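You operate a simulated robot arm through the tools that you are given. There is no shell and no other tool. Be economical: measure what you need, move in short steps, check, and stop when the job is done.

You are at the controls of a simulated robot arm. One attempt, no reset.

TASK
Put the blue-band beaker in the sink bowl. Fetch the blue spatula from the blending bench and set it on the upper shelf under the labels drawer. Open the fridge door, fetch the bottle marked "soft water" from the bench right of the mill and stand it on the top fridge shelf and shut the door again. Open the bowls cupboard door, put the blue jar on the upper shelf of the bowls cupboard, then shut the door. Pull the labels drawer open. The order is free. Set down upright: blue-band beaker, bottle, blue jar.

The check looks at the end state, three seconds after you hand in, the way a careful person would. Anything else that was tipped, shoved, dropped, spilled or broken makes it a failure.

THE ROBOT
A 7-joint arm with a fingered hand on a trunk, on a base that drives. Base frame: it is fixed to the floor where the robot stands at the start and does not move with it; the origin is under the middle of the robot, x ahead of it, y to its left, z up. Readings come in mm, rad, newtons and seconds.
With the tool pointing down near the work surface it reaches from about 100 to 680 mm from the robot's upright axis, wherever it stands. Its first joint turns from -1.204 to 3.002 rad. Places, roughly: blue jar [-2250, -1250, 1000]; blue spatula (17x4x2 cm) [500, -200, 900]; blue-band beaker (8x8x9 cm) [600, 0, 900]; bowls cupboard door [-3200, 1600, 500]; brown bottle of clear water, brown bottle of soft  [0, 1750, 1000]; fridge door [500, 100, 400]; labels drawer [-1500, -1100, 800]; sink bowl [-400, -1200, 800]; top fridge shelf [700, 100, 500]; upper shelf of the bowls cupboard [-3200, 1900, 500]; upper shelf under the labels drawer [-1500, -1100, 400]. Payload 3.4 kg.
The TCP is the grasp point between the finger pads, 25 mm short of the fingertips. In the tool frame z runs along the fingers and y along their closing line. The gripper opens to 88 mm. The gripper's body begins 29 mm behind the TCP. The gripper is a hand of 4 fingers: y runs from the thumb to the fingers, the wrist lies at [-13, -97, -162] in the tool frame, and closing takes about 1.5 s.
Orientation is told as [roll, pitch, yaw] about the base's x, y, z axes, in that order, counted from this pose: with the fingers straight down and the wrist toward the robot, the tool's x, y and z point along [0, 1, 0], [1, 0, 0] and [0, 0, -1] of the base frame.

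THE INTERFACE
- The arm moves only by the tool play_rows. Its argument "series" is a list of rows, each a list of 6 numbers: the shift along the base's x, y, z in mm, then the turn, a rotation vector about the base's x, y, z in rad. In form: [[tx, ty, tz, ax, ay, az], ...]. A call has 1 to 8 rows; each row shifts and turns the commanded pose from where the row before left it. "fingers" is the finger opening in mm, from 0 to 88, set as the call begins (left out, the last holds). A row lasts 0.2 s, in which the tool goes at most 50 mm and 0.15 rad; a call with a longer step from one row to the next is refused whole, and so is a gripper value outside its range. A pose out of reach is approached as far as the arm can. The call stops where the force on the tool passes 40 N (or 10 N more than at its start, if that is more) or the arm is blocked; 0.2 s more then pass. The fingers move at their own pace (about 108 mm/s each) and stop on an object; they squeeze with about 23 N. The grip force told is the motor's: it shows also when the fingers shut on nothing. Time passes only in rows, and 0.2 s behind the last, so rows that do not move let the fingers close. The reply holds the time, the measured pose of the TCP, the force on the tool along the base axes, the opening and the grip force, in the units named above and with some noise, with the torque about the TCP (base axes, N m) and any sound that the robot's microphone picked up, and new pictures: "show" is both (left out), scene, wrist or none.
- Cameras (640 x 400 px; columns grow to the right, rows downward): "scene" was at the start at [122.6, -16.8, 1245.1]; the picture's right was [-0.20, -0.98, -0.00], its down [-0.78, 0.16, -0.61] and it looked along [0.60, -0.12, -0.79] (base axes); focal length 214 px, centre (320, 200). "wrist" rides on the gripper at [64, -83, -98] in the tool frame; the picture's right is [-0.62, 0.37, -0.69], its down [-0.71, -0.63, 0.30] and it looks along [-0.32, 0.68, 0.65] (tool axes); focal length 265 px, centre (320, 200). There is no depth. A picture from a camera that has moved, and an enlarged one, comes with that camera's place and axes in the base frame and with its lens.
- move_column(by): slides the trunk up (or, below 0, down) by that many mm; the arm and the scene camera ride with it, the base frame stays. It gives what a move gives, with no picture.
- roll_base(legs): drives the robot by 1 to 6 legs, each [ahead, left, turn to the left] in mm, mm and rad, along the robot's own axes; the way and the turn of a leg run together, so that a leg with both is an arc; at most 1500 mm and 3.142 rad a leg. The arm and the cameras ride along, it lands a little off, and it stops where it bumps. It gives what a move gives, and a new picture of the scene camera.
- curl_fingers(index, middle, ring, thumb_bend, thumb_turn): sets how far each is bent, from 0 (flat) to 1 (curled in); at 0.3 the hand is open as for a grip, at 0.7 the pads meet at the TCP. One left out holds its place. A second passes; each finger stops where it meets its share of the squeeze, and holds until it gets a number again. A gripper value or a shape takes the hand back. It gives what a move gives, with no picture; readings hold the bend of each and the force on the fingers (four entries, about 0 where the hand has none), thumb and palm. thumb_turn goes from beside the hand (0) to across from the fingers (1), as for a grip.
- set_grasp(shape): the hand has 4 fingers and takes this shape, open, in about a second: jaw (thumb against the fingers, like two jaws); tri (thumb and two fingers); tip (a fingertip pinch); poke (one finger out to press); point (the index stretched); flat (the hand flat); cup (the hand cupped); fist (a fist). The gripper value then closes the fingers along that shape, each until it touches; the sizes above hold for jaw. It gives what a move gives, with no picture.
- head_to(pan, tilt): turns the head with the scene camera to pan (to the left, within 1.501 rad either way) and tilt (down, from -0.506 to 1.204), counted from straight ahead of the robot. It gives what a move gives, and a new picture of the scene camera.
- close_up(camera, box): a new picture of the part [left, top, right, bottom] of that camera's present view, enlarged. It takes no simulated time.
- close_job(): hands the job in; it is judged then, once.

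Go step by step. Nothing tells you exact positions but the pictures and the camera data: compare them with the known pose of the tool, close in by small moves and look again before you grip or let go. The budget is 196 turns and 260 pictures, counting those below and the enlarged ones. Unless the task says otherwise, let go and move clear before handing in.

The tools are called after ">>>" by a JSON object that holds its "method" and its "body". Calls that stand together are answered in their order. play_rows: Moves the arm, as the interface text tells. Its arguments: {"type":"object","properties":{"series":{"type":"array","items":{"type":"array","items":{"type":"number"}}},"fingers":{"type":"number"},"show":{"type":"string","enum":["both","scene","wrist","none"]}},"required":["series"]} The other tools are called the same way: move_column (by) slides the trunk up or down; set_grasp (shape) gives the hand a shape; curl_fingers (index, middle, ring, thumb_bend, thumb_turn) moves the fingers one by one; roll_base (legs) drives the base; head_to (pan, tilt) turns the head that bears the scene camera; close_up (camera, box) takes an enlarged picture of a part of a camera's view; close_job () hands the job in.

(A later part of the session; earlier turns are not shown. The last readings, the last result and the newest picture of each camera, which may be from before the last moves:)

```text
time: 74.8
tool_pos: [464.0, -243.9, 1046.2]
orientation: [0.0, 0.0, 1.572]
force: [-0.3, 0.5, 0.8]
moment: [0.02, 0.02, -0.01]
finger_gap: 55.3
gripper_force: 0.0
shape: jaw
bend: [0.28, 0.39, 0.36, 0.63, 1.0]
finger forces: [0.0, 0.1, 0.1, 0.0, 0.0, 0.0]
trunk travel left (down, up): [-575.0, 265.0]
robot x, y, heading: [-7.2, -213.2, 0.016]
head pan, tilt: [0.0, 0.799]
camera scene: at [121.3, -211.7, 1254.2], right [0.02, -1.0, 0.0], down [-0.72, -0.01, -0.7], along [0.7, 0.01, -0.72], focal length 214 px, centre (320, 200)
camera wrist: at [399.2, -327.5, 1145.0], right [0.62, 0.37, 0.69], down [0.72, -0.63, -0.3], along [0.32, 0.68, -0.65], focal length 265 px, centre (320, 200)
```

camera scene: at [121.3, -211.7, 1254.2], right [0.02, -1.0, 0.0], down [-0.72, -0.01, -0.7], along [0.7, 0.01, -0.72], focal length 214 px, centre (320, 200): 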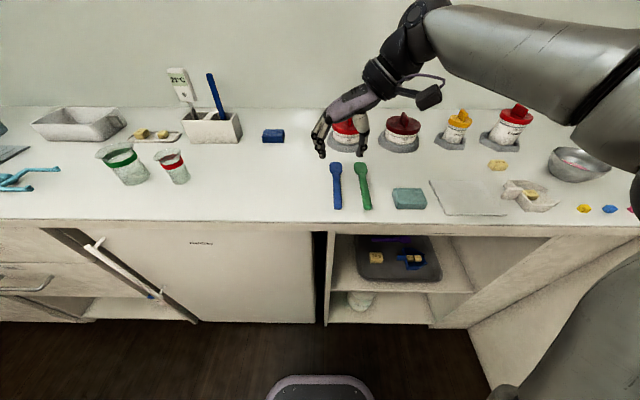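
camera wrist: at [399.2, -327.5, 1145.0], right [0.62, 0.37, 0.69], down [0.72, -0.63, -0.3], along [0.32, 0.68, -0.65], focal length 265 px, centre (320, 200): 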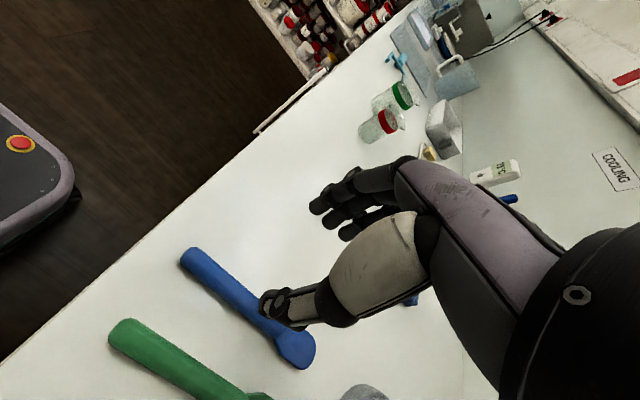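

The jaw closes thumb-first, so I set the fingers symmetrically at a moderate opening before descending onto the handle.

>>> {"method": "curl_fingers", "body": {"index": 0.47, "middle": 0.47, "ring": 0.47, "thumb_bend": 0.47}}

>>> {"method": "play_rows", "body": {"series": [[2, -2, -35, 0, 0, 0], [0, 0, -35, 0, 0, 0], [0, 0, 0, 0, 0, 0]], "show": "both"}}

>>> {"method": "close_up", "body": {"camera": "scene", "box": [280, 110, 440, 230]}}

```text
time: 75.8
tool_pos: [464.3, -243.6, 1045.8]
orientation: [0.001, -0.001, 1.571]
force: [0.5, -0.1, 0.0]
moment: [0.03, 0.0, 0.01]
finger_gap: 48.0
gripper_force: 0.0
shape: fingers
bend: [0.47, 0.47, 0.47, 0.47, 1.0]
finger forces: [0.0, 0.0, 0.1, 0.0, 0.0, 0.1]
trunk travel left (down, up): [-575.0, 265.0]
robot x, y, heading: [-8.7, -216.2, 0.02]
head pan, tilt: [0.0, 0.799]
```

```text
time: 76.6
tool_pos: [464.9, -244.5, 974.1]
orientation: [0.001, 0.001, 1.571]
force: [-0.1, -0.4, 0.2]
moment: [-0.02, -0.02, -0.02]
finger_gap: 48.0
gripper_force: 0.0
shape: fingers
bend: [0.47, 0.47, 0.47, 0.47, 1.0]
finger forces: [0.0, 0.0, 0.1, 0.1, 0.1, 0.1]
trunk travel left (down, up): [-575.0, 265.0]
robot x, y, heading: [-12.1, -215.7, 0.012]
head pan, tilt: [0.0, 0.799]
camera scene: at [121.3, -211.7, 1254.2], right [0.02, -1.0, 0.0], down [-0.72, -0.01, -0.7], along [0.7, 0.01, -0.72], focal length 214 px, centre (320, 200)
camera wrist: at [400.3, -328.5, 1074.1], right [0.62, 0.37, 0.69], down [0.71, -0.63, -0.3], along [0.32, 0.68, -0.65], focal length 265 px, centre (320, 200)
```

scene: 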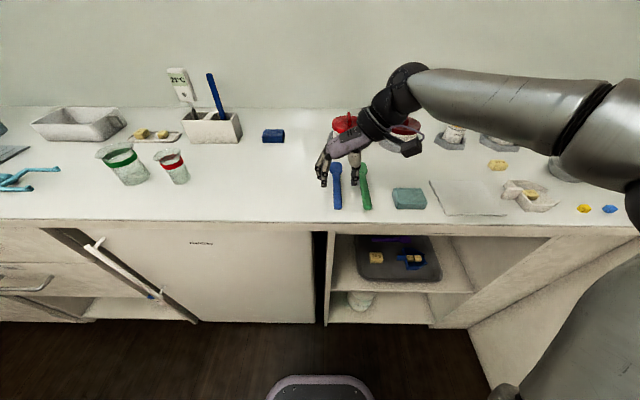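
wrist: 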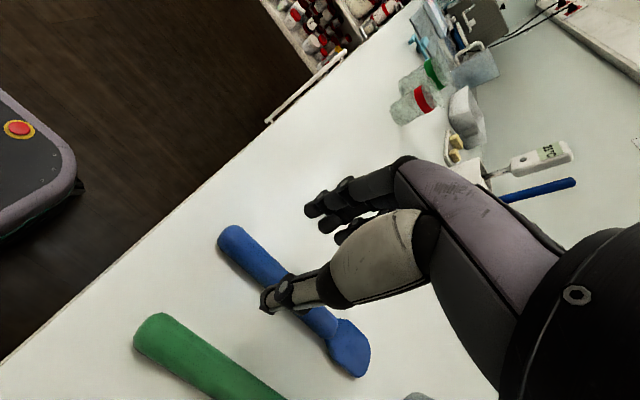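

```text
3.33 times, centred on (360, 170) of scene
camera zoom: at [121.3, -211.7, 1254.2], right [0.02, -1.0, 0.0], down [-0.72, -0.01, -0.7], along [0.7, 0.01, -0.72], focal length 715 px, centre (187, 300)
```

zoom: 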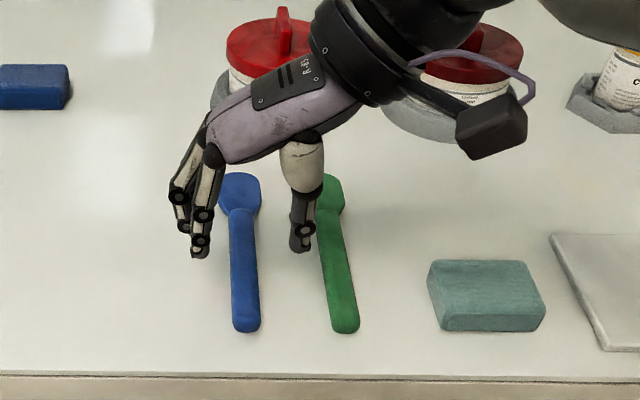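

Aligned with the blue handle and the thumb clears the green one. I descend and close.

>>> {"method": "play_rows", "body": {"series": [[0, 0, -25, 0, 0, 0], [0, 0, -14, 0, 0, 0], [0, 0, -5, 0, 0, 0], [0, 0, 0, 0, 0, 0]], "show": "none"}}

>>> {"method": "close_up", "body": {"camera": "scene", "box": [280, 110, 440, 230]}}

```text
time: 77.6
tool_pos: [465.1, -244.7, 930.1]
orientation: [0.0, 0.0, 1.571]
force: [-0.6, 0.1, -0.3]
moment: [-0.01, -0.02, 0.0]
finger_gap: 48.3
gripper_force: 0.1
shape: fingers
bend: [0.47, 0.47, 0.47, 0.47, 1.0]
finger forces: [0.0, 0.0, 0.0, 0.0, 0.1, 0.1]
trunk travel left (down, up): [-575.0, 265.0]
robot x, y, heading: [-9.6, -217.5, 0.017]
head pan, tilt: [0.0, 0.799]
```

```text
3.33 times, centred on (360, 170) of scene
camera zoom: at [121.5, -211.7, 1254.2], right [0.02, -1.0, 0.0], down [-0.72, -0.01, -0.7], along [0.7, 0.01, -0.72], focal length 715 px, centre (187, 300)
```

zoom: 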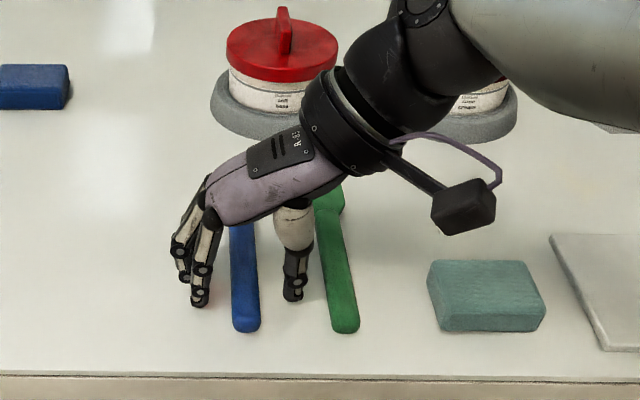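

Good straddle. I close all fingers together and lift a little.

>>> {"method": "curl_fingers", "body": {"index": 0.75, "middle": 0.75, "ring": 0.75, "thumb_bend": 0.75}}

>>> {"method": "play_rows", "body": {"series": [[0, 0, 15, 0, 0, 0], [0, 0, 35, 0, 0, 0], [0, 0, 40, 0, 0, 0], [0, 0, 40, 0, 0, 0], [0, 0, 0, 0, 0, 0]], "show": "both"}}

```text
time: 78.6
tool_pos: [465.2, -245.1, 931.1]
orientation: [0.0, 0.001, 1.571]
force: [0.6, -0.5, -0.9]
moment: [0.01, 0.03, -0.02]
finger_gap: 11.7
gripper_force: 14.8
shape: fingers
bend: [0.73, 0.73, 0.74, 0.62, 0.96]
finger forces: [8.7, 4.3, 1.2, 0.1, 14.4, 0.0]
trunk travel left (down, up): [-575.0, 265.0]
robot x, y, heading: [-9.4, -212.9, 0.018]
head pan, tilt: [0.0, 0.799]
```

```text
time: 79.8
tool_pos: [466.1, -246.0, 1060.8]
orientation: [-0.001, 0.001, 1.571]
force: [0.9, 0.6, -0.9]
moment: [0.01, 0.01, -0.03]
finger_gap: 12.2
gripper_force: 14.0
shape: fingers
bend: [0.73, 0.74, 0.74, 0.62, 0.96]
finger forces: [9.0, 4.3, 1.4, 0.0, 14.4, 0.0]
trunk travel left (down, up): [-575.0, 265.0]
robot x, y, heading: [-7.7, -213.6, 0.018]
head pan, tilt: [0.0, 0.799]
camera scene: at [121.7, -212.0, 1254.1], right [0.02, -1.0, 0.0], down [-0.72, -0.01, -0.7], along [0.7, 0.01, -0.72], focal length 214 px, centre (320, 200)
camera wrist: at [400.9, -329.3, 1159.8], right [0.62, 0.37, 0.69], down [0.71, -0.63, -0.3], along [0.32, 0.68, -0.65], focal length 265 px, centre (320, 200)
```

scene: 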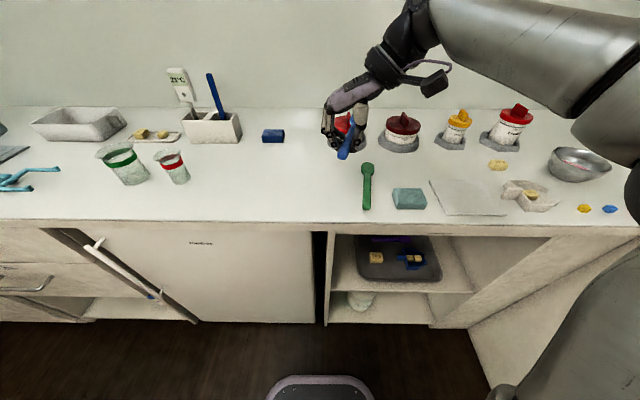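
wrist: 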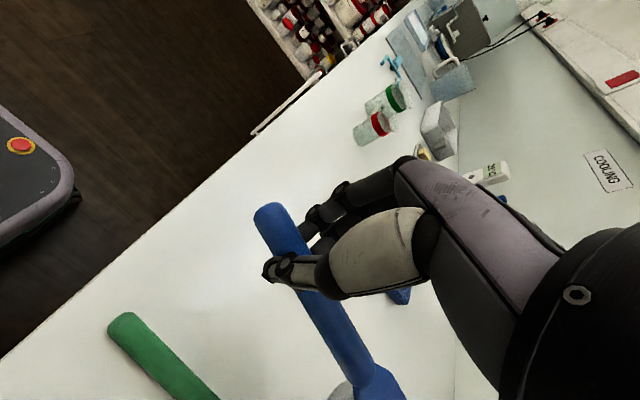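

Spatula held. I drive back, turn right and slide along the aisle to the labels drawer.

>>> {"method": "roll_base", "body": {"legs": [[-300, 0, 0], [0, 0, -1.587], [0, -1190, 0]]}}

>>> {"method": "head_to", "body": {"pan": 0.0, "tilt": 0.6}}

```text
time: 91.3
tool_pos: [-1544.5, -709.3, 1060.2]
orientation: [0.0, -0.001, -0.002]
force: [0.6, -0.4, -0.4]
moment: [0.01, -0.05, -0.01]
finger_gap: 11.6
gripper_force: 14.0
shape: fingers
bend: [0.73, 0.74, 0.74, 0.62, 0.96]
finger forces: [8.9, 4.1, 1.3, 0.1, 14.5, 0.0]
trunk travel left (down, up): [-575.0, 265.0]
robot x, y, heading: [-1512.0, -236.6, -1.558]
head pan, tilt: [0.0, 0.799]
camera scene: at [-1510.2, -367.6, 1254.2], right [-1.0, -0.01, 0.0], down [-0.01, 0.72, -0.7], along [0.01, -0.7, -0.72], focal length 214 px, centre (320, 200)
```

scene: 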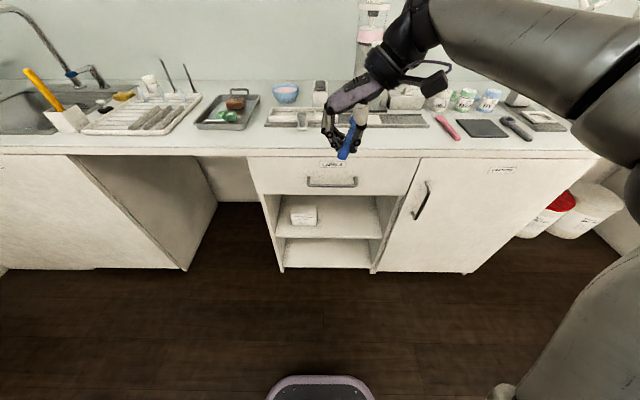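

```text
time: 92.1
tool_pos: [-1544.0, -710.2, 1060.0]
orientation: [0.0, 0.0, -0.001]
force: [-1.1, 0.2, -0.6]
moment: [-0.01, -0.01, -0.03]
finger_gap: 11.9
gripper_force: 14.6
shape: fingers
bend: [0.73, 0.74, 0.74, 0.62, 0.96]
finger forces: [8.9, 4.1, 1.3, 0.1, 14.4, 0.1]
trunk travel left (down, up): [-575.0, 265.0]
robot x, y, heading: [-1510.2, -234.1, -1.561]
head pan, tilt: [0.0, 0.6]
camera scene: at [-1509.8, -375.3, 1271.0], right [-1.0, -0.01, 0.0], down [-0.01, 0.57, -0.82], along [0.01, -0.82, -0.57], focal length 214 px, centre (320, 200)
```

scene: 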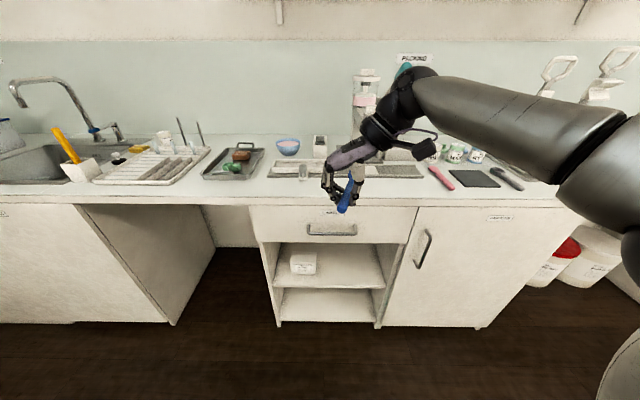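

The labels drawer has a bow handle, with an open shelf below at z≈458 (opening up to ≈725) and a white box at its left. I turn the hand so the spatula lies crosswise, then pitch the fingers forward 45° for inserting.

>>> {"method": "play_rows", "body": {"series": [[0, 0, 0, 0, 0, -0.145], [0, 0, 0, 0, 0, -0.145], [0, 0, 0, 0, 0, -0.145], [0, 0, 0, 0, 0, -0.145], [0, 0, 0, 0, 0, -0.145], [0, 0, 0, 0, 0, -0.145], [0, 0, 0, 0, 0, -0.145], [0, 0, 0, 0, 0, -0.145]], "show": "none"}}

>>> {"method": "play_rows", "body": {"series": [[0, 0, 0, 0, 0, -0.145], [0, 0, 0, 0, 0, -0.145], [0, 0, 0, 0, 0, -0.12], [0, 0, 0, -0.13, 0, 0], [0, 0, 0, -0.13, 0, 0], [0, 0, 0, -0.13, 0, 0], [0, 0, 0, -0.13, 0, 0], [0, 0, 0, -0.13, 0, 0]], "show": "both"}}

```text
time: 93.9
tool_pos: [-1544.2, -709.9, 1060.9]
orientation: [-0.001, -0.001, -1.163]
force: [-1.2, 0.6, -0.1]
moment: [0.01, 0.0, 0.01]
finger_gap: 11.9
gripper_force: 14.6
shape: fingers
bend: [0.73, 0.74, 0.74, 0.62, 0.96]
finger forces: [8.9, 4.2, 1.3, 0.1, 14.5, 0.0]
trunk travel left (down, up): [-575.0, 265.0]
robot x, y, heading: [-1510.6, -236.3, -1.559]
head pan, tilt: [0.0, 0.6]
```

```text
time: 95.7
tool_pos: [-1545.2, -709.7, 1060.1]
orientation: [0.004, -0.652, -1.573]
force: [0.3, 0.5, -0.7]
moment: [-0.03, -0.03, -0.03]
finger_gap: 11.7
gripper_force: 14.4
shape: fingers
bend: [0.73, 0.74, 0.75, 0.62, 0.96]
finger forces: [9.1, 4.1, 1.1, 0.0, 14.5, 0.0]
trunk travel left (down, up): [-575.0, 265.0]
robot x, y, heading: [-1510.4, -237.7, -1.556]
head pan, tilt: [0.0, 0.6]
camera scene: at [-1509.9, -375.2, 1271.0], right [-1.0, -0.01, 0.0], down [-0.01, 0.56, -0.83], along [0.01, -0.82, -0.56], focal length 214 px, centre (320, 200)
camera wrist: at [-1481.5, -584.0, 1089.2], right [-0.62, 0.13, 0.77], down [-0.71, 0.32, -0.63], along [-0.32, -0.94, -0.11], focal length 265 px, centre (320, 200)
```

scene: 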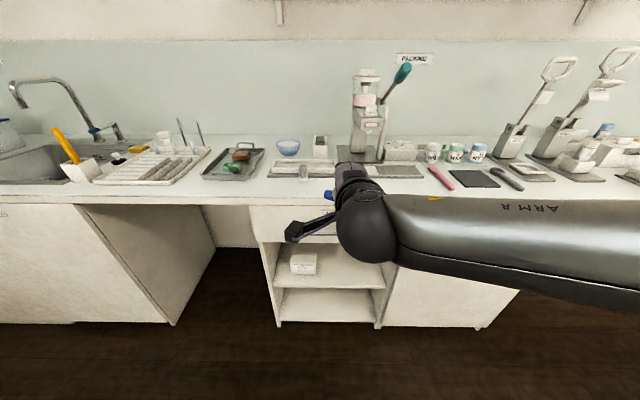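
wrist: 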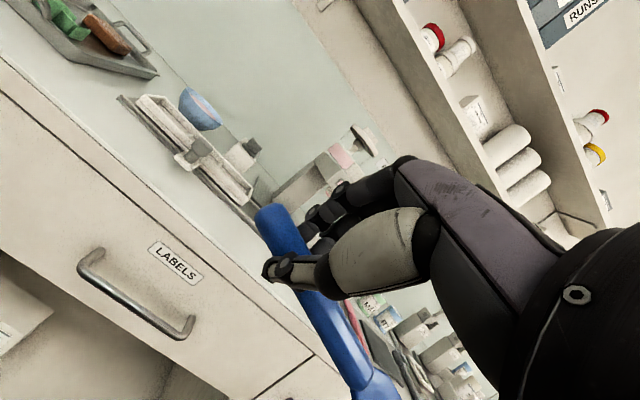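

Works well. I lower the trunk to bring the hand to shelf height and look.

>>> {"method": "move_column", "body": {"by": -480}}

>>> {"method": "head_to", "body": {"pan": 0.0, "tilt": 0.35}}

```text
refused: -480 is not a number from -400 to 400
```

```text
time: 96.4
tool_pos: [-1545.4, -710.1, 1060.0]
orientation: [0.0, -0.648, -1.572]
force: [-0.2, -0.1, 0.2]
moment: [-0.01, -0.01, 0.02]
finger_gap: 11.8
gripper_force: 13.9
shape: fingers
bend: [0.73, 0.74, 0.75, 0.62, 0.96]
finger forces: [8.9, 4.2, 1.1, 0.1, 14.5, 0.0]
trunk travel left (down, up): [-575.0, 265.0]
robot x, y, heading: [-1513.1, -234.7, -1.553]
head pan, tilt: [0.0, 0.351]
camera scene: at [-1509.8, -380.0, 1293.7], right [-1.0, -0.01, 0.0], down [-0.01, 0.34, -0.94], along [0.01, -0.94, -0.34], focal length 214 px, centre (320, 200)
```

scene: 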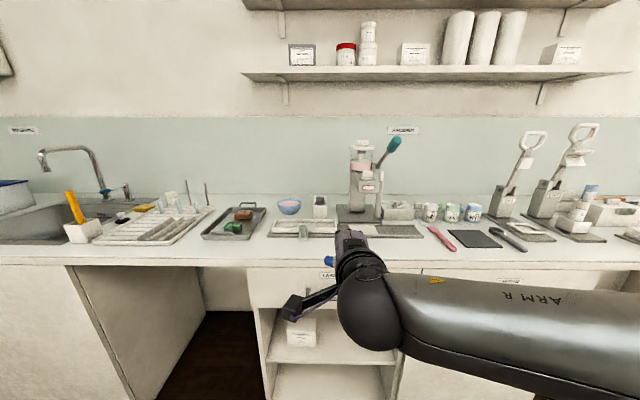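

Column steps are limited to 400; I do it in two.

>>> {"method": "move_column", "body": {"by": -400}}

>>> {"method": "move_column", "body": {"by": -120}}

>>> {"method": "play_rows", "body": {"series": [[0, 0, 0, 0, 0, 0]], "show": "both"}}

```text
time: 100.3
tool_pos: [-1544.3, -709.1, 660.3]
orientation: [0.001, -0.65, -1.573]
force: [-0.8, 0.6, -0.7]
moment: [-0.01, -0.02, 0.02]
finger_gap: 11.3
gripper_force: 14.6
shape: fingers
bend: [0.73, 0.74, 0.75, 0.62, 0.96]
finger forces: [9.0, 4.2, 1.1, 0.0, 14.6, 0.1]
trunk travel left (down, up): [-175.0, 665.0]
robot x, y, heading: [-1511.0, -235.9, -1.559]
head pan, tilt: [0.0, 0.351]
```

```text
time: 101.8
tool_pos: [-1544.8, -710.1, 540.7]
orientation: [0.003, -0.652, -1.573]
force: [-0.9, 0.4, -1.0]
moment: [-0.01, -0.01, -0.01]
finger_gap: 11.6
gripper_force: 14.6
shape: fingers
bend: [0.73, 0.74, 0.75, 0.62, 0.96]
finger forces: [9.0, 4.2, 1.0, 0.1, 14.5, 0.0]
trunk travel left (down, up): [-55.0, 785.0]
robot x, y, heading: [-1512.5, -232.3, -1.551]
head pan, tilt: [0.0, 0.351]
```

```text
time: 102.2
tool_pos: [-1544.0, -709.1, 540.8]
orientation: [-0.001, -0.649, -1.572]
force: [-0.1, -0.4, -0.9]
moment: [-0.02, 0.0, -0.02]
finger_gap: 11.6
gripper_force: 14.3
shape: fingers
bend: [0.73, 0.74, 0.75, 0.62, 0.96]
finger forces: [9.0, 4.2, 1.2, 0.0, 14.5, 0.0]
trunk travel left (down, up): [-55.0, 785.0]
robot x, y, heading: [-1510.3, -232.8, -1.555]
head pan, tilt: [0.0, 0.351]
camera scene: at [-1509.7, -380.0, 773.8], right [-1.0, -0.01, 0.0], down [-0.01, 0.34, -0.94], along [0.01, -0.94, -0.34], focal length 214 px, centre (320, 200)
camera wrist: at [-1481.6, -584.3, 569.2], right [-0.62, 0.13, 0.77], down [-0.71, 0.32, -0.62], along [-0.33, -0.94, -0.11], focal length 265 px, centre (320, 200)
```

scene: 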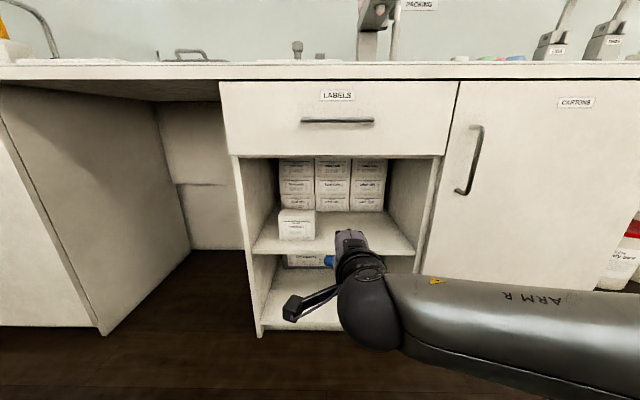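
wrist: 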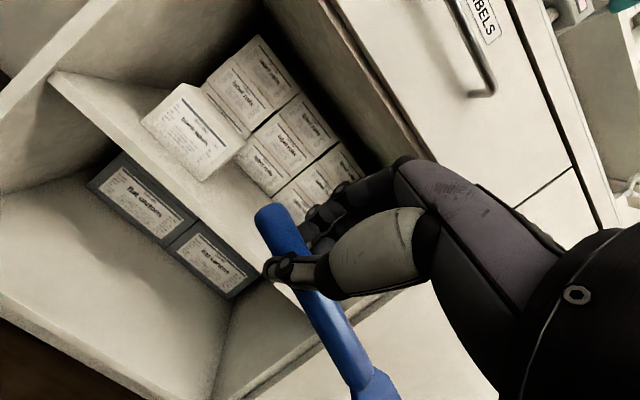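

Upper shelf surface is at z≈418, front at y≈-905, and the free area spans x -1500…-1760. I set the hand's height and x by the arm, then drive in with the base.

>>> {"method": "play_rows", "body": {"series": [[-18, 0, -20, 0, 0, 0], [-18, 0, -25, 0, 0, 0], [0, 0, -20, 0, 0, 0], [0, 0, 0, 0, 0, 0]], "show": "none"}}

>>> {"method": "roll_base", "body": {"legs": [[180, 0, -0.015]]}}

>>> {"method": "close_up", "body": {"camera": "wrist", "box": [0, 0, 640, 400]}}

```text
time: 103.2
tool_pos: [-1580.9, -709.5, 477.1]
orientation: [0.0, -0.651, -1.571]
force: [0.9, -0.1, -0.1]
moment: [0.0, -0.02, 0.0]
finger_gap: 11.6
gripper_force: 14.5
shape: fingers
bend: [0.73, 0.74, 0.75, 0.62, 0.96]
finger forces: [8.9, 4.2, 1.0, 0.0, 14.4, 0.0]
trunk travel left (down, up): [-55.0, 785.0]
robot x, y, heading: [-1513.0, -233.4, -1.556]
head pan, tilt: [0.0, 0.351]
```

```text
time: 104.7
tool_pos: [-1587.1, -886.9, 477.9]
orientation: [0.0, -0.651, -1.585]
force: [-0.1, 1.3, 0.2]
moment: [0.0, 0.0, 0.06]
finger_gap: 11.7
gripper_force: 14.6
shape: fingers
bend: [0.73, 0.74, 0.75, 0.62, 0.96]
finger forces: [8.9, 4.1, 1.1, 0.0, 14.4, 0.0]
trunk travel left (down, up): [-55.0, 785.0]
robot x, y, heading: [-1510.3, -413.9, -1.569]
head pan, tilt: [0.0, 0.351]
camera scene: at [-1510.4, -557.7, 773.8], right [-1.0, 0.0, 0.0], down [0.0, 0.34, -0.94], along [0.0, -0.94, -0.34], focal length 214 px, centre (320, 200)
```

scene: 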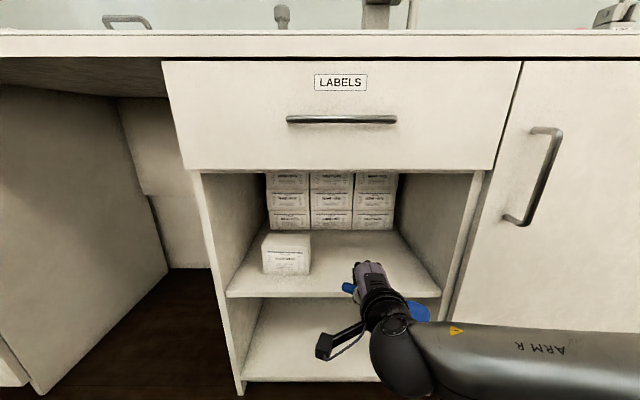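

```text
1.00 times, centred on (320, 200) of wrist
camera zoom: at [-1521.4, -762.6, 505.9], right [-0.62, 0.14, 0.77], down [-0.71, 0.33, -0.62], along [-0.34, -0.94, -0.11], focal length 265 px, centre (320, 200)
```

zoom: 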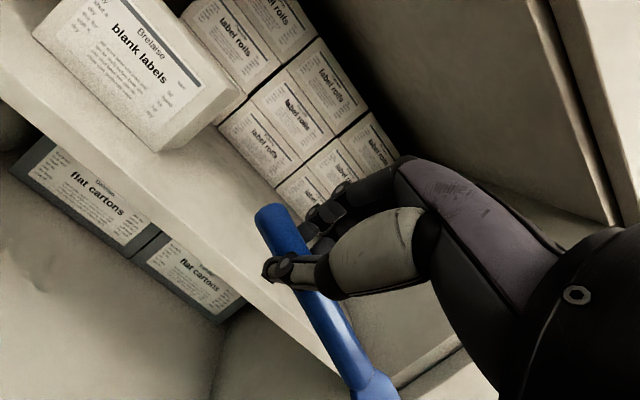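

I zoom on the shelf edge to pin down its height before inserting.

>>> {"method": "close_up", "body": {"camera": "scene", "box": [200, 220, 480, 395]}}

```text
2.29 times, centred on (340, 308) of scene
camera zoom: at [-1510.4, -557.7, 773.8], right [-1.0, 0.0, 0.0], down [0.0, 0.34, -0.94], along [0.0, -0.94, -0.34], focal length 490 px, centre (274, -46)
```

zoom: 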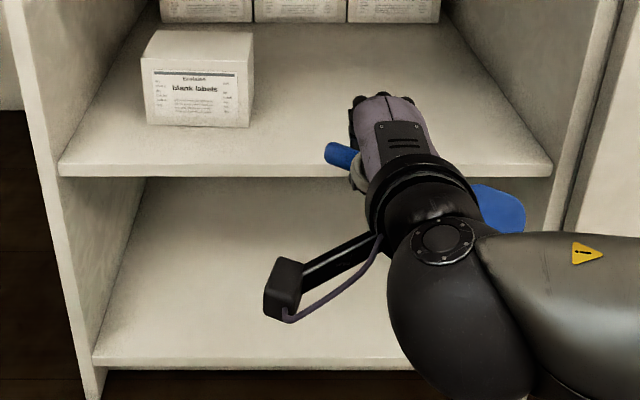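

I raise slightly for a safe entry and drive 120 mm further in.

>>> {"method": "play_rows", "body": {"series": [[-5, 0, 25, 0, 0, 0], [0, 0, 0, 0, 0, 0]], "show": "none"}}

>>> {"method": "roll_base", "body": {"legs": [[125, 0, 0]]}}

>>> {"method": "close_up", "body": {"camera": "scene", "box": [200, 200, 520, 400]}}

>>> {"method": "close_up", "body": {"camera": "wrist", "box": [0, 0, 640, 400]}}

```text
time: 105.3
tool_pos: [-1591.0, -885.7, 501.7]
orientation: [0.001, -0.652, -1.586]
force: [0.3, -0.3, 0.1]
moment: [0.02, 0.01, 0.01]
finger_gap: 11.5
gripper_force: 13.6
shape: fingers
bend: [0.73, 0.74, 0.75, 0.62, 0.96]
finger forces: [8.9, 4.2, 1.0, 0.0, 14.4, 0.1]
trunk travel left (down, up): [-55.0, 785.0]
robot x, y, heading: [-1509.7, -413.7, -1.568]
head pan, tilt: [0.0, 0.351]
```

```text
time: 106.5
tool_pos: [-1591.8, -1012.6, 502.0]
orientation: [-0.001, -0.651, -1.586]
force: [-0.9, -0.6, 0.6]
moment: [0.02, -0.02, 0.0]
finger_gap: 11.7
gripper_force: 14.1
shape: fingers
bend: [0.73, 0.74, 0.75, 0.62, 0.96]
finger forces: [8.9, 4.3, 1.1, 0.1, 14.4, 0.0]
trunk travel left (down, up): [-55.0, 785.0]
robot x, y, heading: [-1510.6, -539.5, -1.569]
head pan, tilt: [0.0, 0.351]
camera scene: at [-1510.4, -683.3, 773.8], right [-1.0, 0.0, 0.0], down [0.0, 0.34, -0.94], along [0.0, -0.94, -0.34], focal length 214 px, centre (320, 200)
```

scene: 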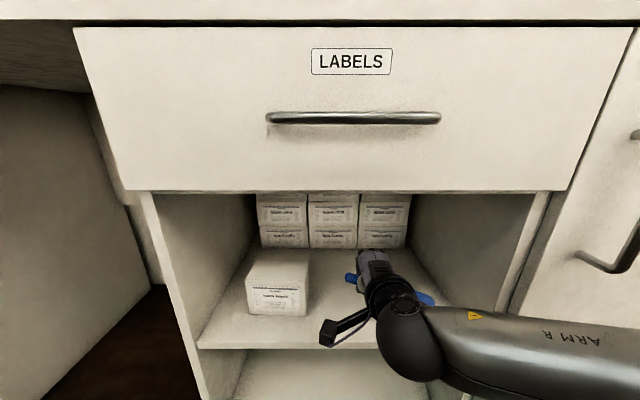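

```text
2.00 times, centred on (360, 300) of scene
camera zoom: at [-1510.4, -683.3, 773.8], right [-1.0, 0.0, 0.0], down [0.0, 0.34, -0.94], along [0.0, -0.94, -0.34], focal length 429 px, centre (240, 0)
```

zoom: 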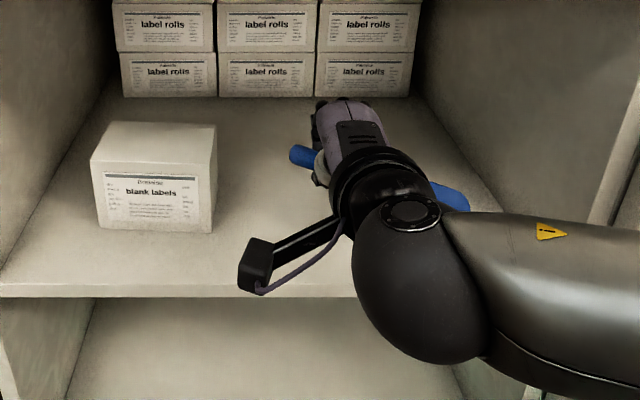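

```text
1.00 times, centred on (320, 200) of wrist
camera zoom: at [-1526.2, -887.2, 530.9], right [-0.62, 0.14, 0.77], down [-0.71, 0.33, -0.62], along [-0.34, -0.93, -0.11], focal length 265 px, centre (320, 200)
```

zoom: 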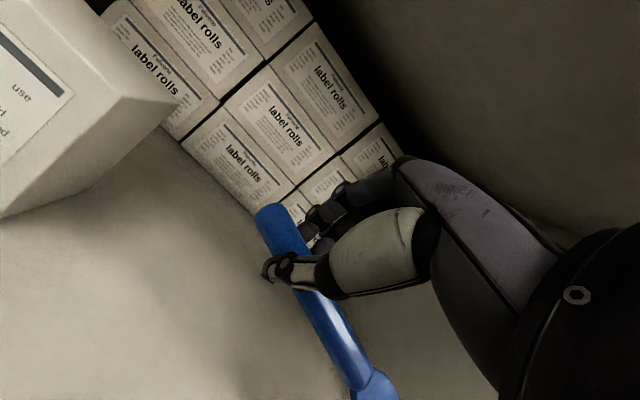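

The shelf edge is at about y≈-965, z≈390, so the spatula is inside. I lower it with the arm until it touches.

>>> {"method": "play_rows", "body": {"series": [[0, 0, -25, 0, 0, 0], [0, -5, -20, 0, 0, 0], [0, -5, -12, 0, 0, 0], [0, 0, 0, 0, 0, 0]], "show": "none"}}

>>> {"method": "play_rows", "body": {"series": [[0, 0, -5, 0, 0, 0], [0, 0, -5, 0, 0, 0], [0, 0, 0, 0, 0, 0]], "show": "wrist"}}

>>> {"method": "close_up", "body": {"camera": "scene", "box": [200, 200, 520, 400]}}

```text
time: 107.5
tool_pos: [-1591.7, -1022.0, 444.3]
orientation: [-0.001, -0.652, -1.585]
force: [-0.1, 0.5, 0.0]
moment: [-0.01, 0.04, -0.02]
finger_gap: 11.6
gripper_force: 14.7
shape: fingers
bend: [0.73, 0.74, 0.75, 0.62, 0.96]
finger forces: [8.1, 4.6, 1.9, 0.0, 14.5, 0.1]
trunk travel left (down, up): [-55.0, 785.0]
robot x, y, heading: [-1511.5, -542.8, -1.571]
head pan, tilt: [0.0, 0.351]
```

```text
time: 108.3
tool_pos: [-1590.4, -1021.7, 435.6]
orientation: [-0.001, -0.65, -1.587]
force: [-0.1, -0.1, 0.5]
moment: [0.01, 0.14, 0.0]
finger_gap: 11.6
gripper_force: 14.8
shape: fingers
bend: [0.73, 0.74, 0.75, 0.62, 0.96]
finger forces: [6.0, 5.5, 3.5, 0.0, 14.5, 0.0]
trunk travel left (down, up): [-55.0, 785.0]
robot x, y, heading: [-1512.2, -540.0, -1.565]
head pan, tilt: [0.0, 0.351]
camera wrist: at [-1525.6, -897.6, 464.2], right [-0.62, 0.14, 0.77], down [-0.71, 0.33, -0.62], along [-0.34, -0.93, -0.11], focal length 265 px, centre (320, 200)
```

wrist: 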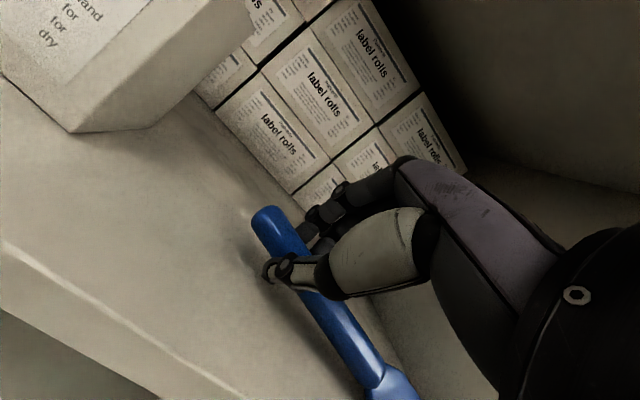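

```text
2.00 times, centred on (360, 300) of scene
camera zoom: at [-1510.3, -683.3, 773.8], right [-1.0, 0.0, 0.0], down [0.0, 0.34, -0.94], along [0.0, -0.94, -0.34], focal length 429 px, centre (240, 0)
```

zoom: 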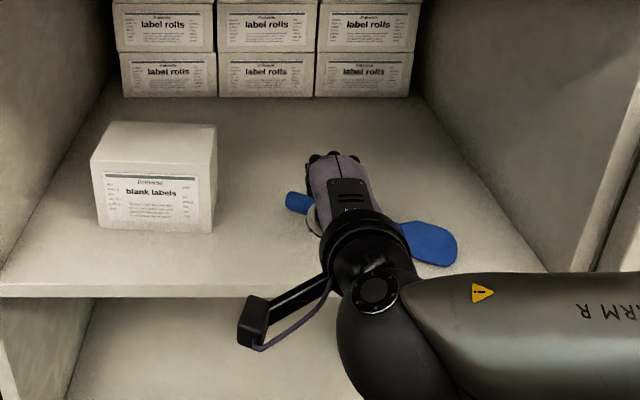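

The spatula head begins to touch the shelf. I lower slightly more so the handle comes down too.

>>> {"method": "play_rows", "body": {"series": [[0, 0, -4, 0, 0, 0], [0, 0, -4, 0, 0, 0], [0, 0, -4, 0, 0, 0], [0, 0, 0, 0, 0, 0]], "show": "wrist"}}

```text
time: 109.3
tool_pos: [-1590.1, -1021.5, 425.2]
orientation: [-0.001, -0.656, -1.586]
force: [-0.1, 1.2, 13.0]
moment: [0.09, 0.11, 0.11]
finger_gap: 11.1
gripper_force: 24.5
shape: fingers
bend: [0.73, 0.74, 0.75, 0.63, 0.97]
finger forces: [7.4, 6.9, 5.4, 0.0, 30.1, 0.0]
trunk travel left (down, up): [-55.0, 785.0]
robot x, y, heading: [-1510.6, -536.2, -1.566]
head pan, tilt: [0.0, 0.351]
camera wrist: at [-1525.0, -896.7, 453.8], right [-0.62, 0.14, 0.77], down [-0.71, 0.33, -0.63], along [-0.34, -0.94, -0.1], focal length 265 px, centre (320, 200)
```

wrist: 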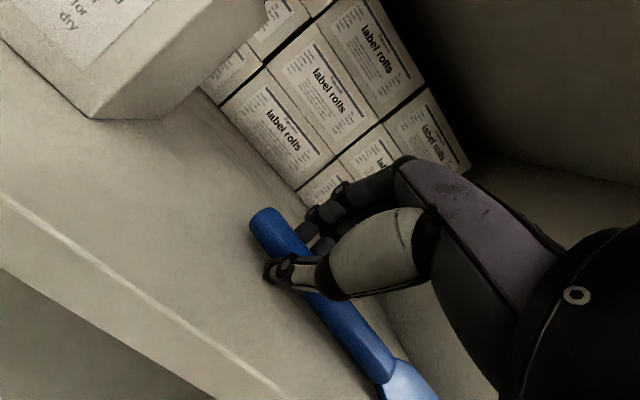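

The thumb now presses the shelf. I ease up a bit, then open the fingers (mainly the upper ones) to release.

>>> {"method": "play_rows", "body": {"series": [[0, 0, 4, 0, 0, 0], [0, 0, 0, 0, 0, 0]], "show": "none"}}

>>> {"method": "curl_fingers", "body": {"index": 0.45, "middle": 0.45, "ring": 0.45, "thumb_bend": 0.56}}

>>> {"method": "close_up", "body": {"camera": "wrist", "box": [0, 0, 640, 400]}}

```text
time: 109.9
tool_pos: [-1590.6, -1021.6, 426.4]
orientation: [0.003, -0.649, -1.587]
force: [0.0, -0.2, 1.5]
moment: [0.04, 0.13, 0.01]
finger_gap: 11.8
gripper_force: 15.3
shape: fingers
bend: [0.73, 0.74, 0.75, 0.63, 0.97]
finger forces: [6.3, 5.3, 3.9, 0.1, 14.9, 0.0]
trunk travel left (down, up): [-55.0, 785.0]
robot x, y, heading: [-1507.4, -533.8, -1.57]
head pan, tilt: [0.0, 0.351]
```

```text
time: 110.9
tool_pos: [-1591.6, -1021.3, 426.4]
orientation: [0.0, -0.649, -1.586]
force: [0.6, -0.9, 0.2]
moment: [0.0, 0.0, -0.02]
finger_gap: 38.4
gripper_force: 1.0
shape: fingers
bend: [0.45, 0.45, 0.45, 0.58, 0.99]
finger forces: [0.2, 0.0, 0.0, 0.0, 1.3, 0.0]
trunk travel left (down, up): [-55.0, 785.0]
robot x, y, heading: [-1508.4, -537.9, -1.569]
head pan, tilt: [0.0, 0.351]
```

```text
1.00 times, centred on (320, 200) of wrist
camera zoom: at [-1525.6, -896.9, 455.9], right [-0.62, 0.14, 0.77], down [-0.71, 0.33, -0.62], along [-0.34, -0.93, -0.11], focal length 265 px, centre (320, 200)
```

zoom: 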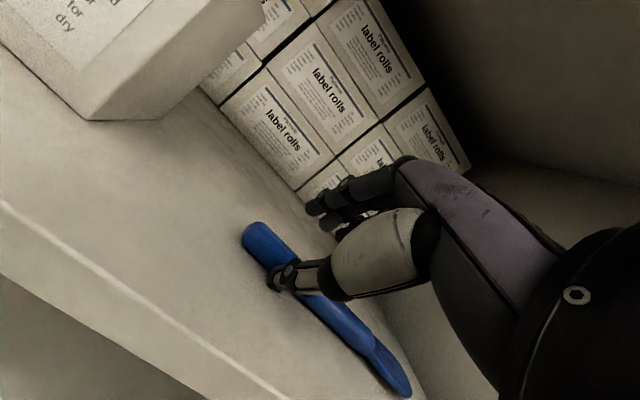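

The spatula rests on the shelf. I raise the hand straight up a little and check.

>>> {"method": "play_rows", "body": {"series": [[0, 0, 10, 0, 0, 0], [0, 0, 25, 0, 0, 0], [0, 0, 25, 0, 0, 0], [0, 0, 0, 0, 0, 0]], "show": "wrist"}}

>>> {"method": "close_up", "body": {"camera": "scene", "box": [200, 200, 520, 400]}}

```text
time: 111.9
tool_pos: [-1591.7, -1020.5, 485.6]
orientation: [0.0, -0.651, -1.587]
force: [1.1, 0.5, -0.5]
moment: [0.0, -0.02, 0.02]
finger_gap: 40.0
gripper_force: 0.1
shape: fingers
bend: [0.45, 0.45, 0.45, 0.56, 1.0]
finger forces: [0.1, 0.1, 0.1, 0.0, 0.0, 0.0]
trunk travel left (down, up): [-55.0, 785.0]
robot x, y, heading: [-1509.5, -539.9, -1.569]
head pan, tilt: [0.0, 0.351]
camera wrist: at [-1525.8, -896.5, 514.9], right [-0.62, 0.14, 0.77], down [-0.71, 0.33, -0.62], along [-0.34, -0.93, -0.11], focal length 265 px, centre (320, 200)
```

wrist: 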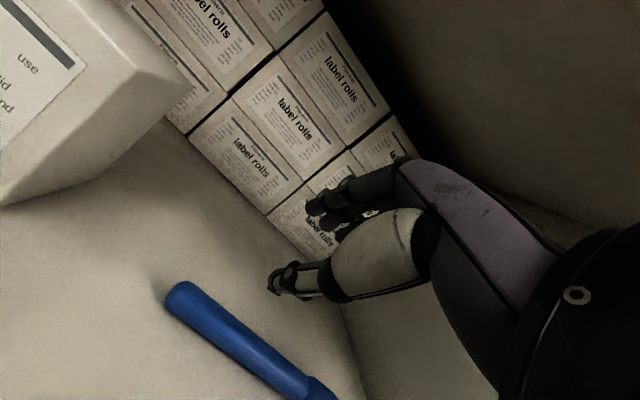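

```text
2.00 times, centred on (360, 300) of scene
camera zoom: at [-1510.4, -683.3, 773.8], right [-1.0, 0.0, 0.0], down [0.0, 0.34, -0.94], along [0.0, -0.94, -0.34], focal length 429 px, centre (240, 0)
```

zoom: 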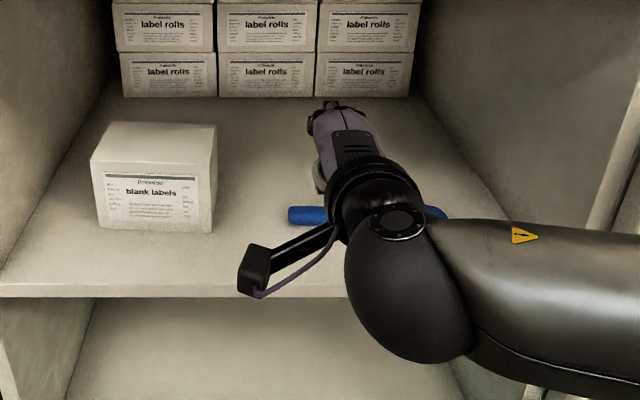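

Spatula placed. I back out and raise the trunk to drawer height.

>>> {"method": "roll_base", "body": {"legs": [[-250, 0, 0]]}}

>>> {"method": "move_column", "body": {"by": 310}}

>>> {"method": "play_rows", "body": {"series": [[15, 0, 0, -0.13, 0, 0], [15, 0, 0, -0.12, 0, 0], [15, 0, 0, 0, 0, 0], [0, 0, 0, 0, 0, 0]], "show": "both"}}

```text
time: 113.8
tool_pos: [-1592.3, -768.4, 486.3]
orientation: [0.0, -0.65, -1.586]
force: [0.5, -0.4, 0.3]
moment: [-0.05, 0.01, 0.04]
finger_gap: 40.0
gripper_force: 0.1
shape: fingers
bend: [0.45, 0.45, 0.45, 0.56, 1.0]
finger forces: [0.1, 0.0, 0.0, 0.0, 0.0, 0.0]
trunk travel left (down, up): [-55.0, 785.0]
robot x, y, heading: [-1508.4, -285.3, -1.572]
head pan, tilt: [0.0, 0.351]
camera scene: at [-1510.4, -430.4, 773.8], right [-1.0, 0.0, 0.0], down [0.0, 0.34, -0.94], along [0.0, -0.94, -0.34], focal length 214 px, centre (320, 200)
```

scene: 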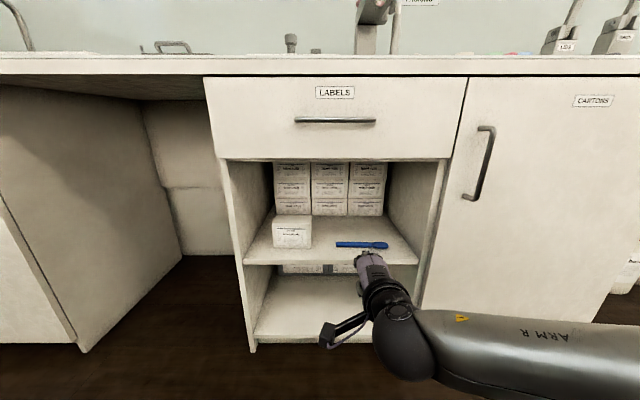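

```text
time: 116.8
tool_pos: [-1592.8, -769.5, 795.6]
orientation: [-0.001, -0.652, -1.586]
force: [0.2, -0.6, -0.5]
moment: [0.0, 0.0, 0.03]
finger_gap: 40.1
gripper_force: 0.1
shape: fingers
bend: [0.45, 0.45, 0.45, 0.56, 1.0]
finger forces: [0.0, 0.0, 0.0, 0.1, 0.0, 0.1]
trunk travel left (down, up): [-365.0, 475.0]
robot x, y, heading: [-1510.7, -285.0, -1.573]
head pan, tilt: [0.0, 0.351]
```

```text
time: 117.8
tool_pos: [-1546.7, -767.2, 794.7]
orientation: [0.007, -0.904, -1.592]
force: [-0.1, -0.5, 0.1]
moment: [0.0, 0.0, -0.03]
finger_gap: 40.2
gripper_force: 0.0
shape: fingers
bend: [0.45, 0.45, 0.45, 0.56, 1.0]
finger forces: [0.0, 0.1, 0.0, 0.1, 0.1, 0.0]
trunk travel left (down, up): [-365.0, 475.0]
robot x, y, heading: [-1515.8, -287.4, -1.572]
head pan, tilt: [0.0, 0.351]
camera scene: at [-1510.4, -430.4, 1083.8], right [-1.0, 0.0, 0.0], down [0.0, 0.34, -0.94], along [0.0, -0.94, -0.34], focal length 214 px, centre (320, 200)
camera wrist: at [-1480.6, -639.6, 792.5], right [-0.62, 0.32, 0.72], down [-0.71, 0.16, -0.69], along [-0.34, -0.93, 0.13], focal length 265 px, centre (320, 200)
```

scene: 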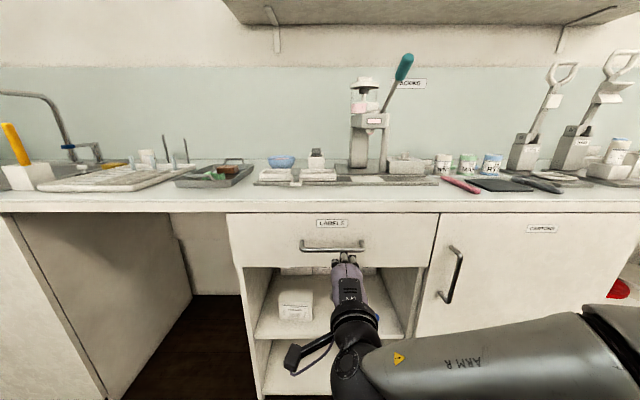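
wrist: 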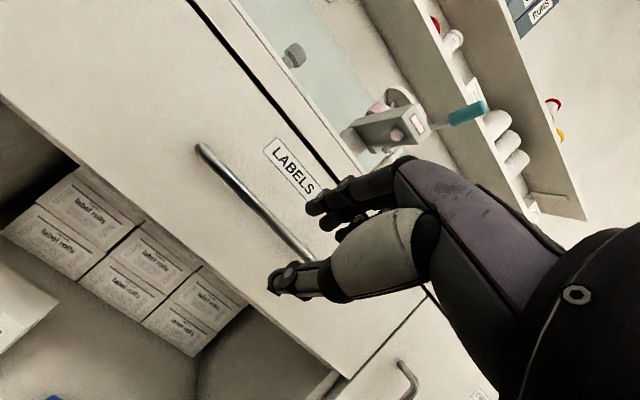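

The drawer bar is at about y≈-900, z≈780, x -1461…-1626. I open the fingers moderately and move to a start point 60 mm short along the pointing direction.

>>> {"method": "curl_fingers", "body": {"index": 0.5, "middle": 0.5, "ring": 0.5, "thumb_bend": 0.38}}

>>> {"method": "play_rows", "body": {"series": [[2, -40, 14, 0, 0, 0], [2, -38, 14, 0, 0, 0], [0, 0, 0, 0, 0, 0]], "show": "both"}}

>>> {"method": "close_up", "body": {"camera": "scene", "box": [260, 200, 420, 300]}}

```text
time: 118.8
tool_pos: [-1547.2, -768.0, 795.6]
orientation: [0.006, -0.901, -1.592]
force: [0.1, -0.8, 0.5]
moment: [0.01, 0.05, 0.0]
finger_gap: 54.5
gripper_force: 0.1
shape: fingers
bend: [0.5, 0.5, 0.5, 0.38, 1.0]
finger forces: [0.0, 0.0, 0.1, 0.0, 0.0, 0.0]
trunk travel left (down, up): [-365.0, 475.0]
robot x, y, heading: [-1508.0, -283.3, -1.568]
head pan, tilt: [0.0, 0.351]
```

```text
time: 119.6
tool_pos: [-1542.8, -843.4, 822.8]
orientation: [0.007, -0.901, -1.592]
force: [0.0, -0.1, 0.8]
moment: [0.04, -0.02, 0.02]
finger_gap: 54.4
gripper_force: 0.1
shape: fingers
bend: [0.5, 0.5, 0.5, 0.38, 1.0]
finger forces: [0.0, 0.0, 0.1, 0.0, 0.0, 0.0]
trunk travel left (down, up): [-365.0, 475.0]
robot x, y, heading: [-1506.3, -284.0, -1.57]
head pan, tilt: [0.0, 0.351]
camera scene: at [-1510.4, -430.4, 1083.8], right [-1.0, 0.0, 0.0], down [0.0, 0.34, -0.94], along [0.0, -0.94, -0.34], focal length 214 px, centre (320, 200)
camera wrist: at [-1476.7, -716.9, 820.0], right [-0.62, 0.32, 0.72], down [-0.71, 0.16, -0.69], along [-0.34, -0.93, 0.13], focal length 265 px, centre (320, 200)
```

scene: 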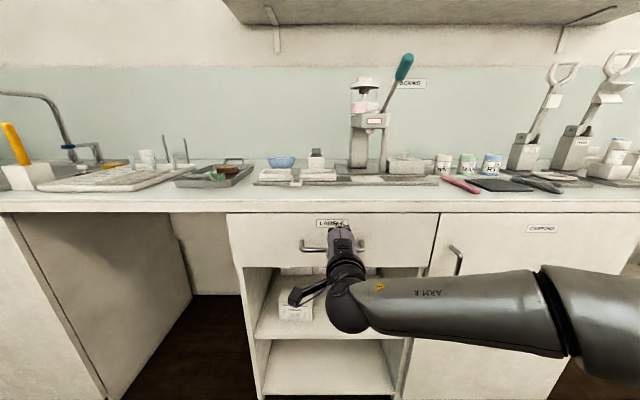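
wrist: 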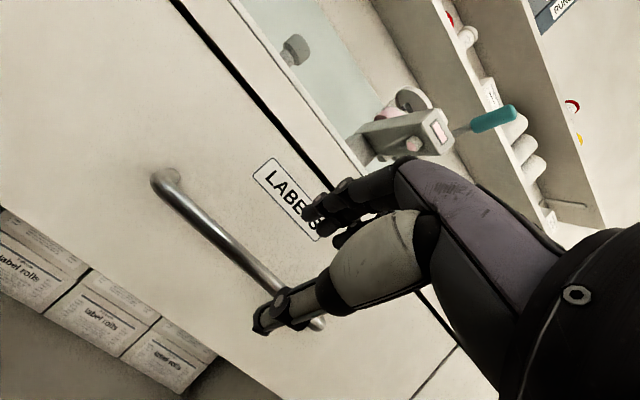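

```text
4.00 times, centred on (340, 250) of scene
camera zoom: at [-1510.4, -430.4, 1083.8], right [-1.0, 0.0, 0.0], down [0.0, 0.34, -0.94], along [0.0, -0.94, -0.34], focal length 858 px, centre (240, 0)
```

zoom: 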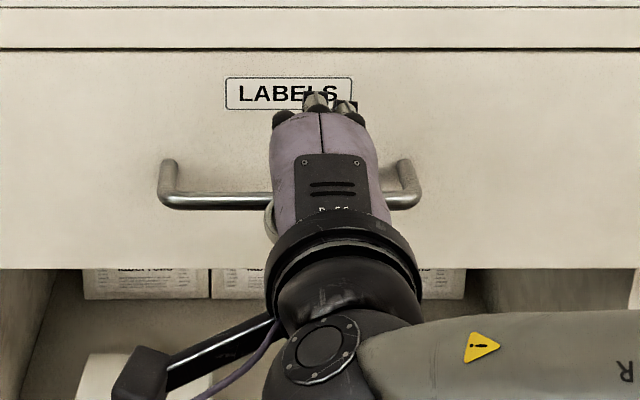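

The bar stands about 40 mm off the drawer face and lies between thumb and fingers. I advance along the pointing direction.

>>> {"method": "play_rows", "body": {"series": [[0, -20, -15, 0, 0, 0], [0, -16, -13, 0, 0, 0], [0, -12, -9, 0, 0, 0], [0, 0, 0, 0, 0, 0]], "show": "wrist"}}

>>> {"method": "close_up", "body": {"camera": "scene", "box": [260, 200, 420, 300]}}

```text
time: 120.6
tool_pos: [-1543.6, -893.3, 785.9]
orientation: [0.007, -0.902, -1.59]
force: [0.0, -0.3, 0.1]
moment: [-0.01, 0.02, -0.02]
finger_gap: 54.1
gripper_force: 0.1
shape: fingers
bend: [0.5, 0.5, 0.5, 0.38, 1.0]
finger forces: [0.0, 0.0, 0.0, 0.0, 0.0, 0.0]
trunk travel left (down, up): [-365.0, 475.0]
robot x, y, heading: [-1510.1, -285.5, -1.566]
head pan, tilt: [0.0, 0.351]
camera wrist: at [-1477.7, -766.1, 782.8], right [-0.62, 0.32, 0.72], down [-0.71, 0.16, -0.69], along [-0.34, -0.93, 0.13], focal length 265 px, centre (320, 200)
```

wrist: 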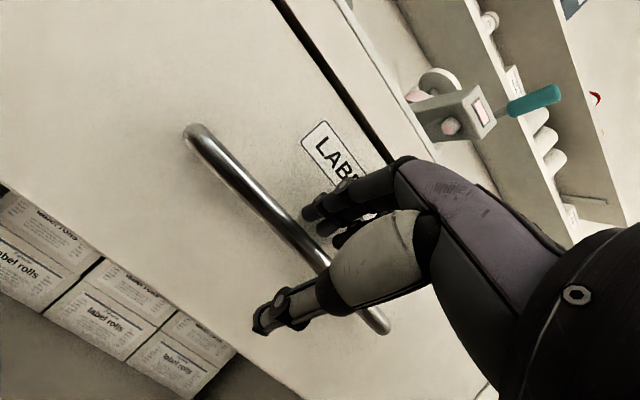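

```text
4.00 times, centred on (340, 250) of scene
camera zoom: at [-1510.4, -430.4, 1083.8], right [-1.0, 0.0, 0.0], down [0.0, 0.34, -0.94], along [0.0, -0.94, -0.34], focal length 858 px, centre (240, 0)
```

zoom: 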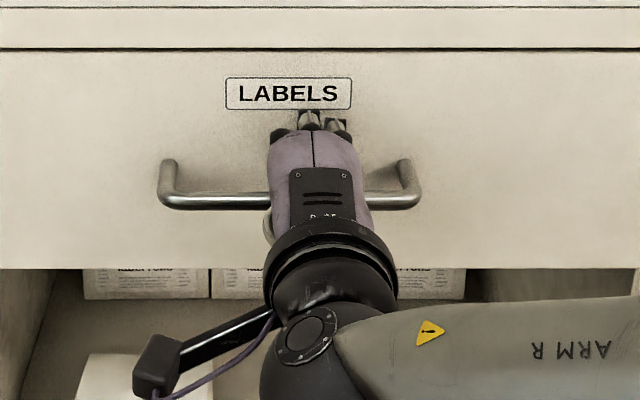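

The bar lies between thumb and fingers with no contact. I close onto it.

>>> {"method": "curl_fingers", "body": {"index": 0.78, "middle": 0.78, "ring": 0.78, "thumb_bend": 0.75}}

>>> {"method": "close_up", "body": {"camera": "wrist", "box": [100, 80, 500, 330]}}

```text
time: 121.6
tool_pos: [-1544.1, -893.0, 783.7]
orientation: [0.007, -0.899, -1.592]
force: [-1.5, 0.9, -8.5]
moment: [-0.03, 0.1, 0.14]
finger_gap: 0.0
gripper_force: 12.0
shape: fingers
bend: [0.78, 0.77, 0.77, 0.67, 0.99]
finger forces: [3.1, 3.0, 5.2, 0.0, 12.7, 0.1]
trunk travel left (down, up): [-365.0, 475.0]
robot x, y, heading: [-1509.6, -284.3, -1.574]
head pan, tilt: [0.0, 0.351]
```

```text
1.60 times, centred on (300, 205) of wrist
camera zoom: at [-1478.1, -766.7, 781.7], right [-0.62, 0.32, 0.72], down [-0.71, 0.17, -0.69], along [-0.34, -0.93, 0.13], focal length 425 px, centre (352, 192)
```

zoom: 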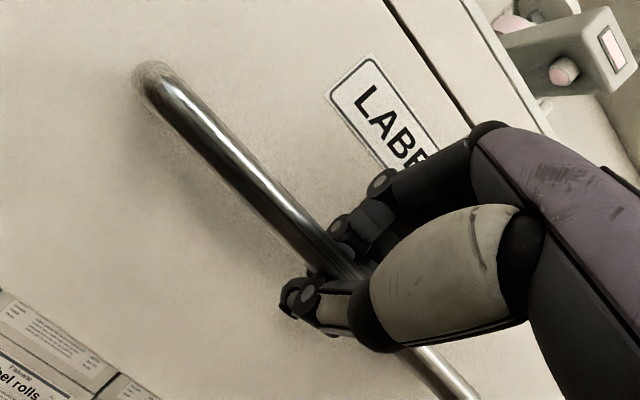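

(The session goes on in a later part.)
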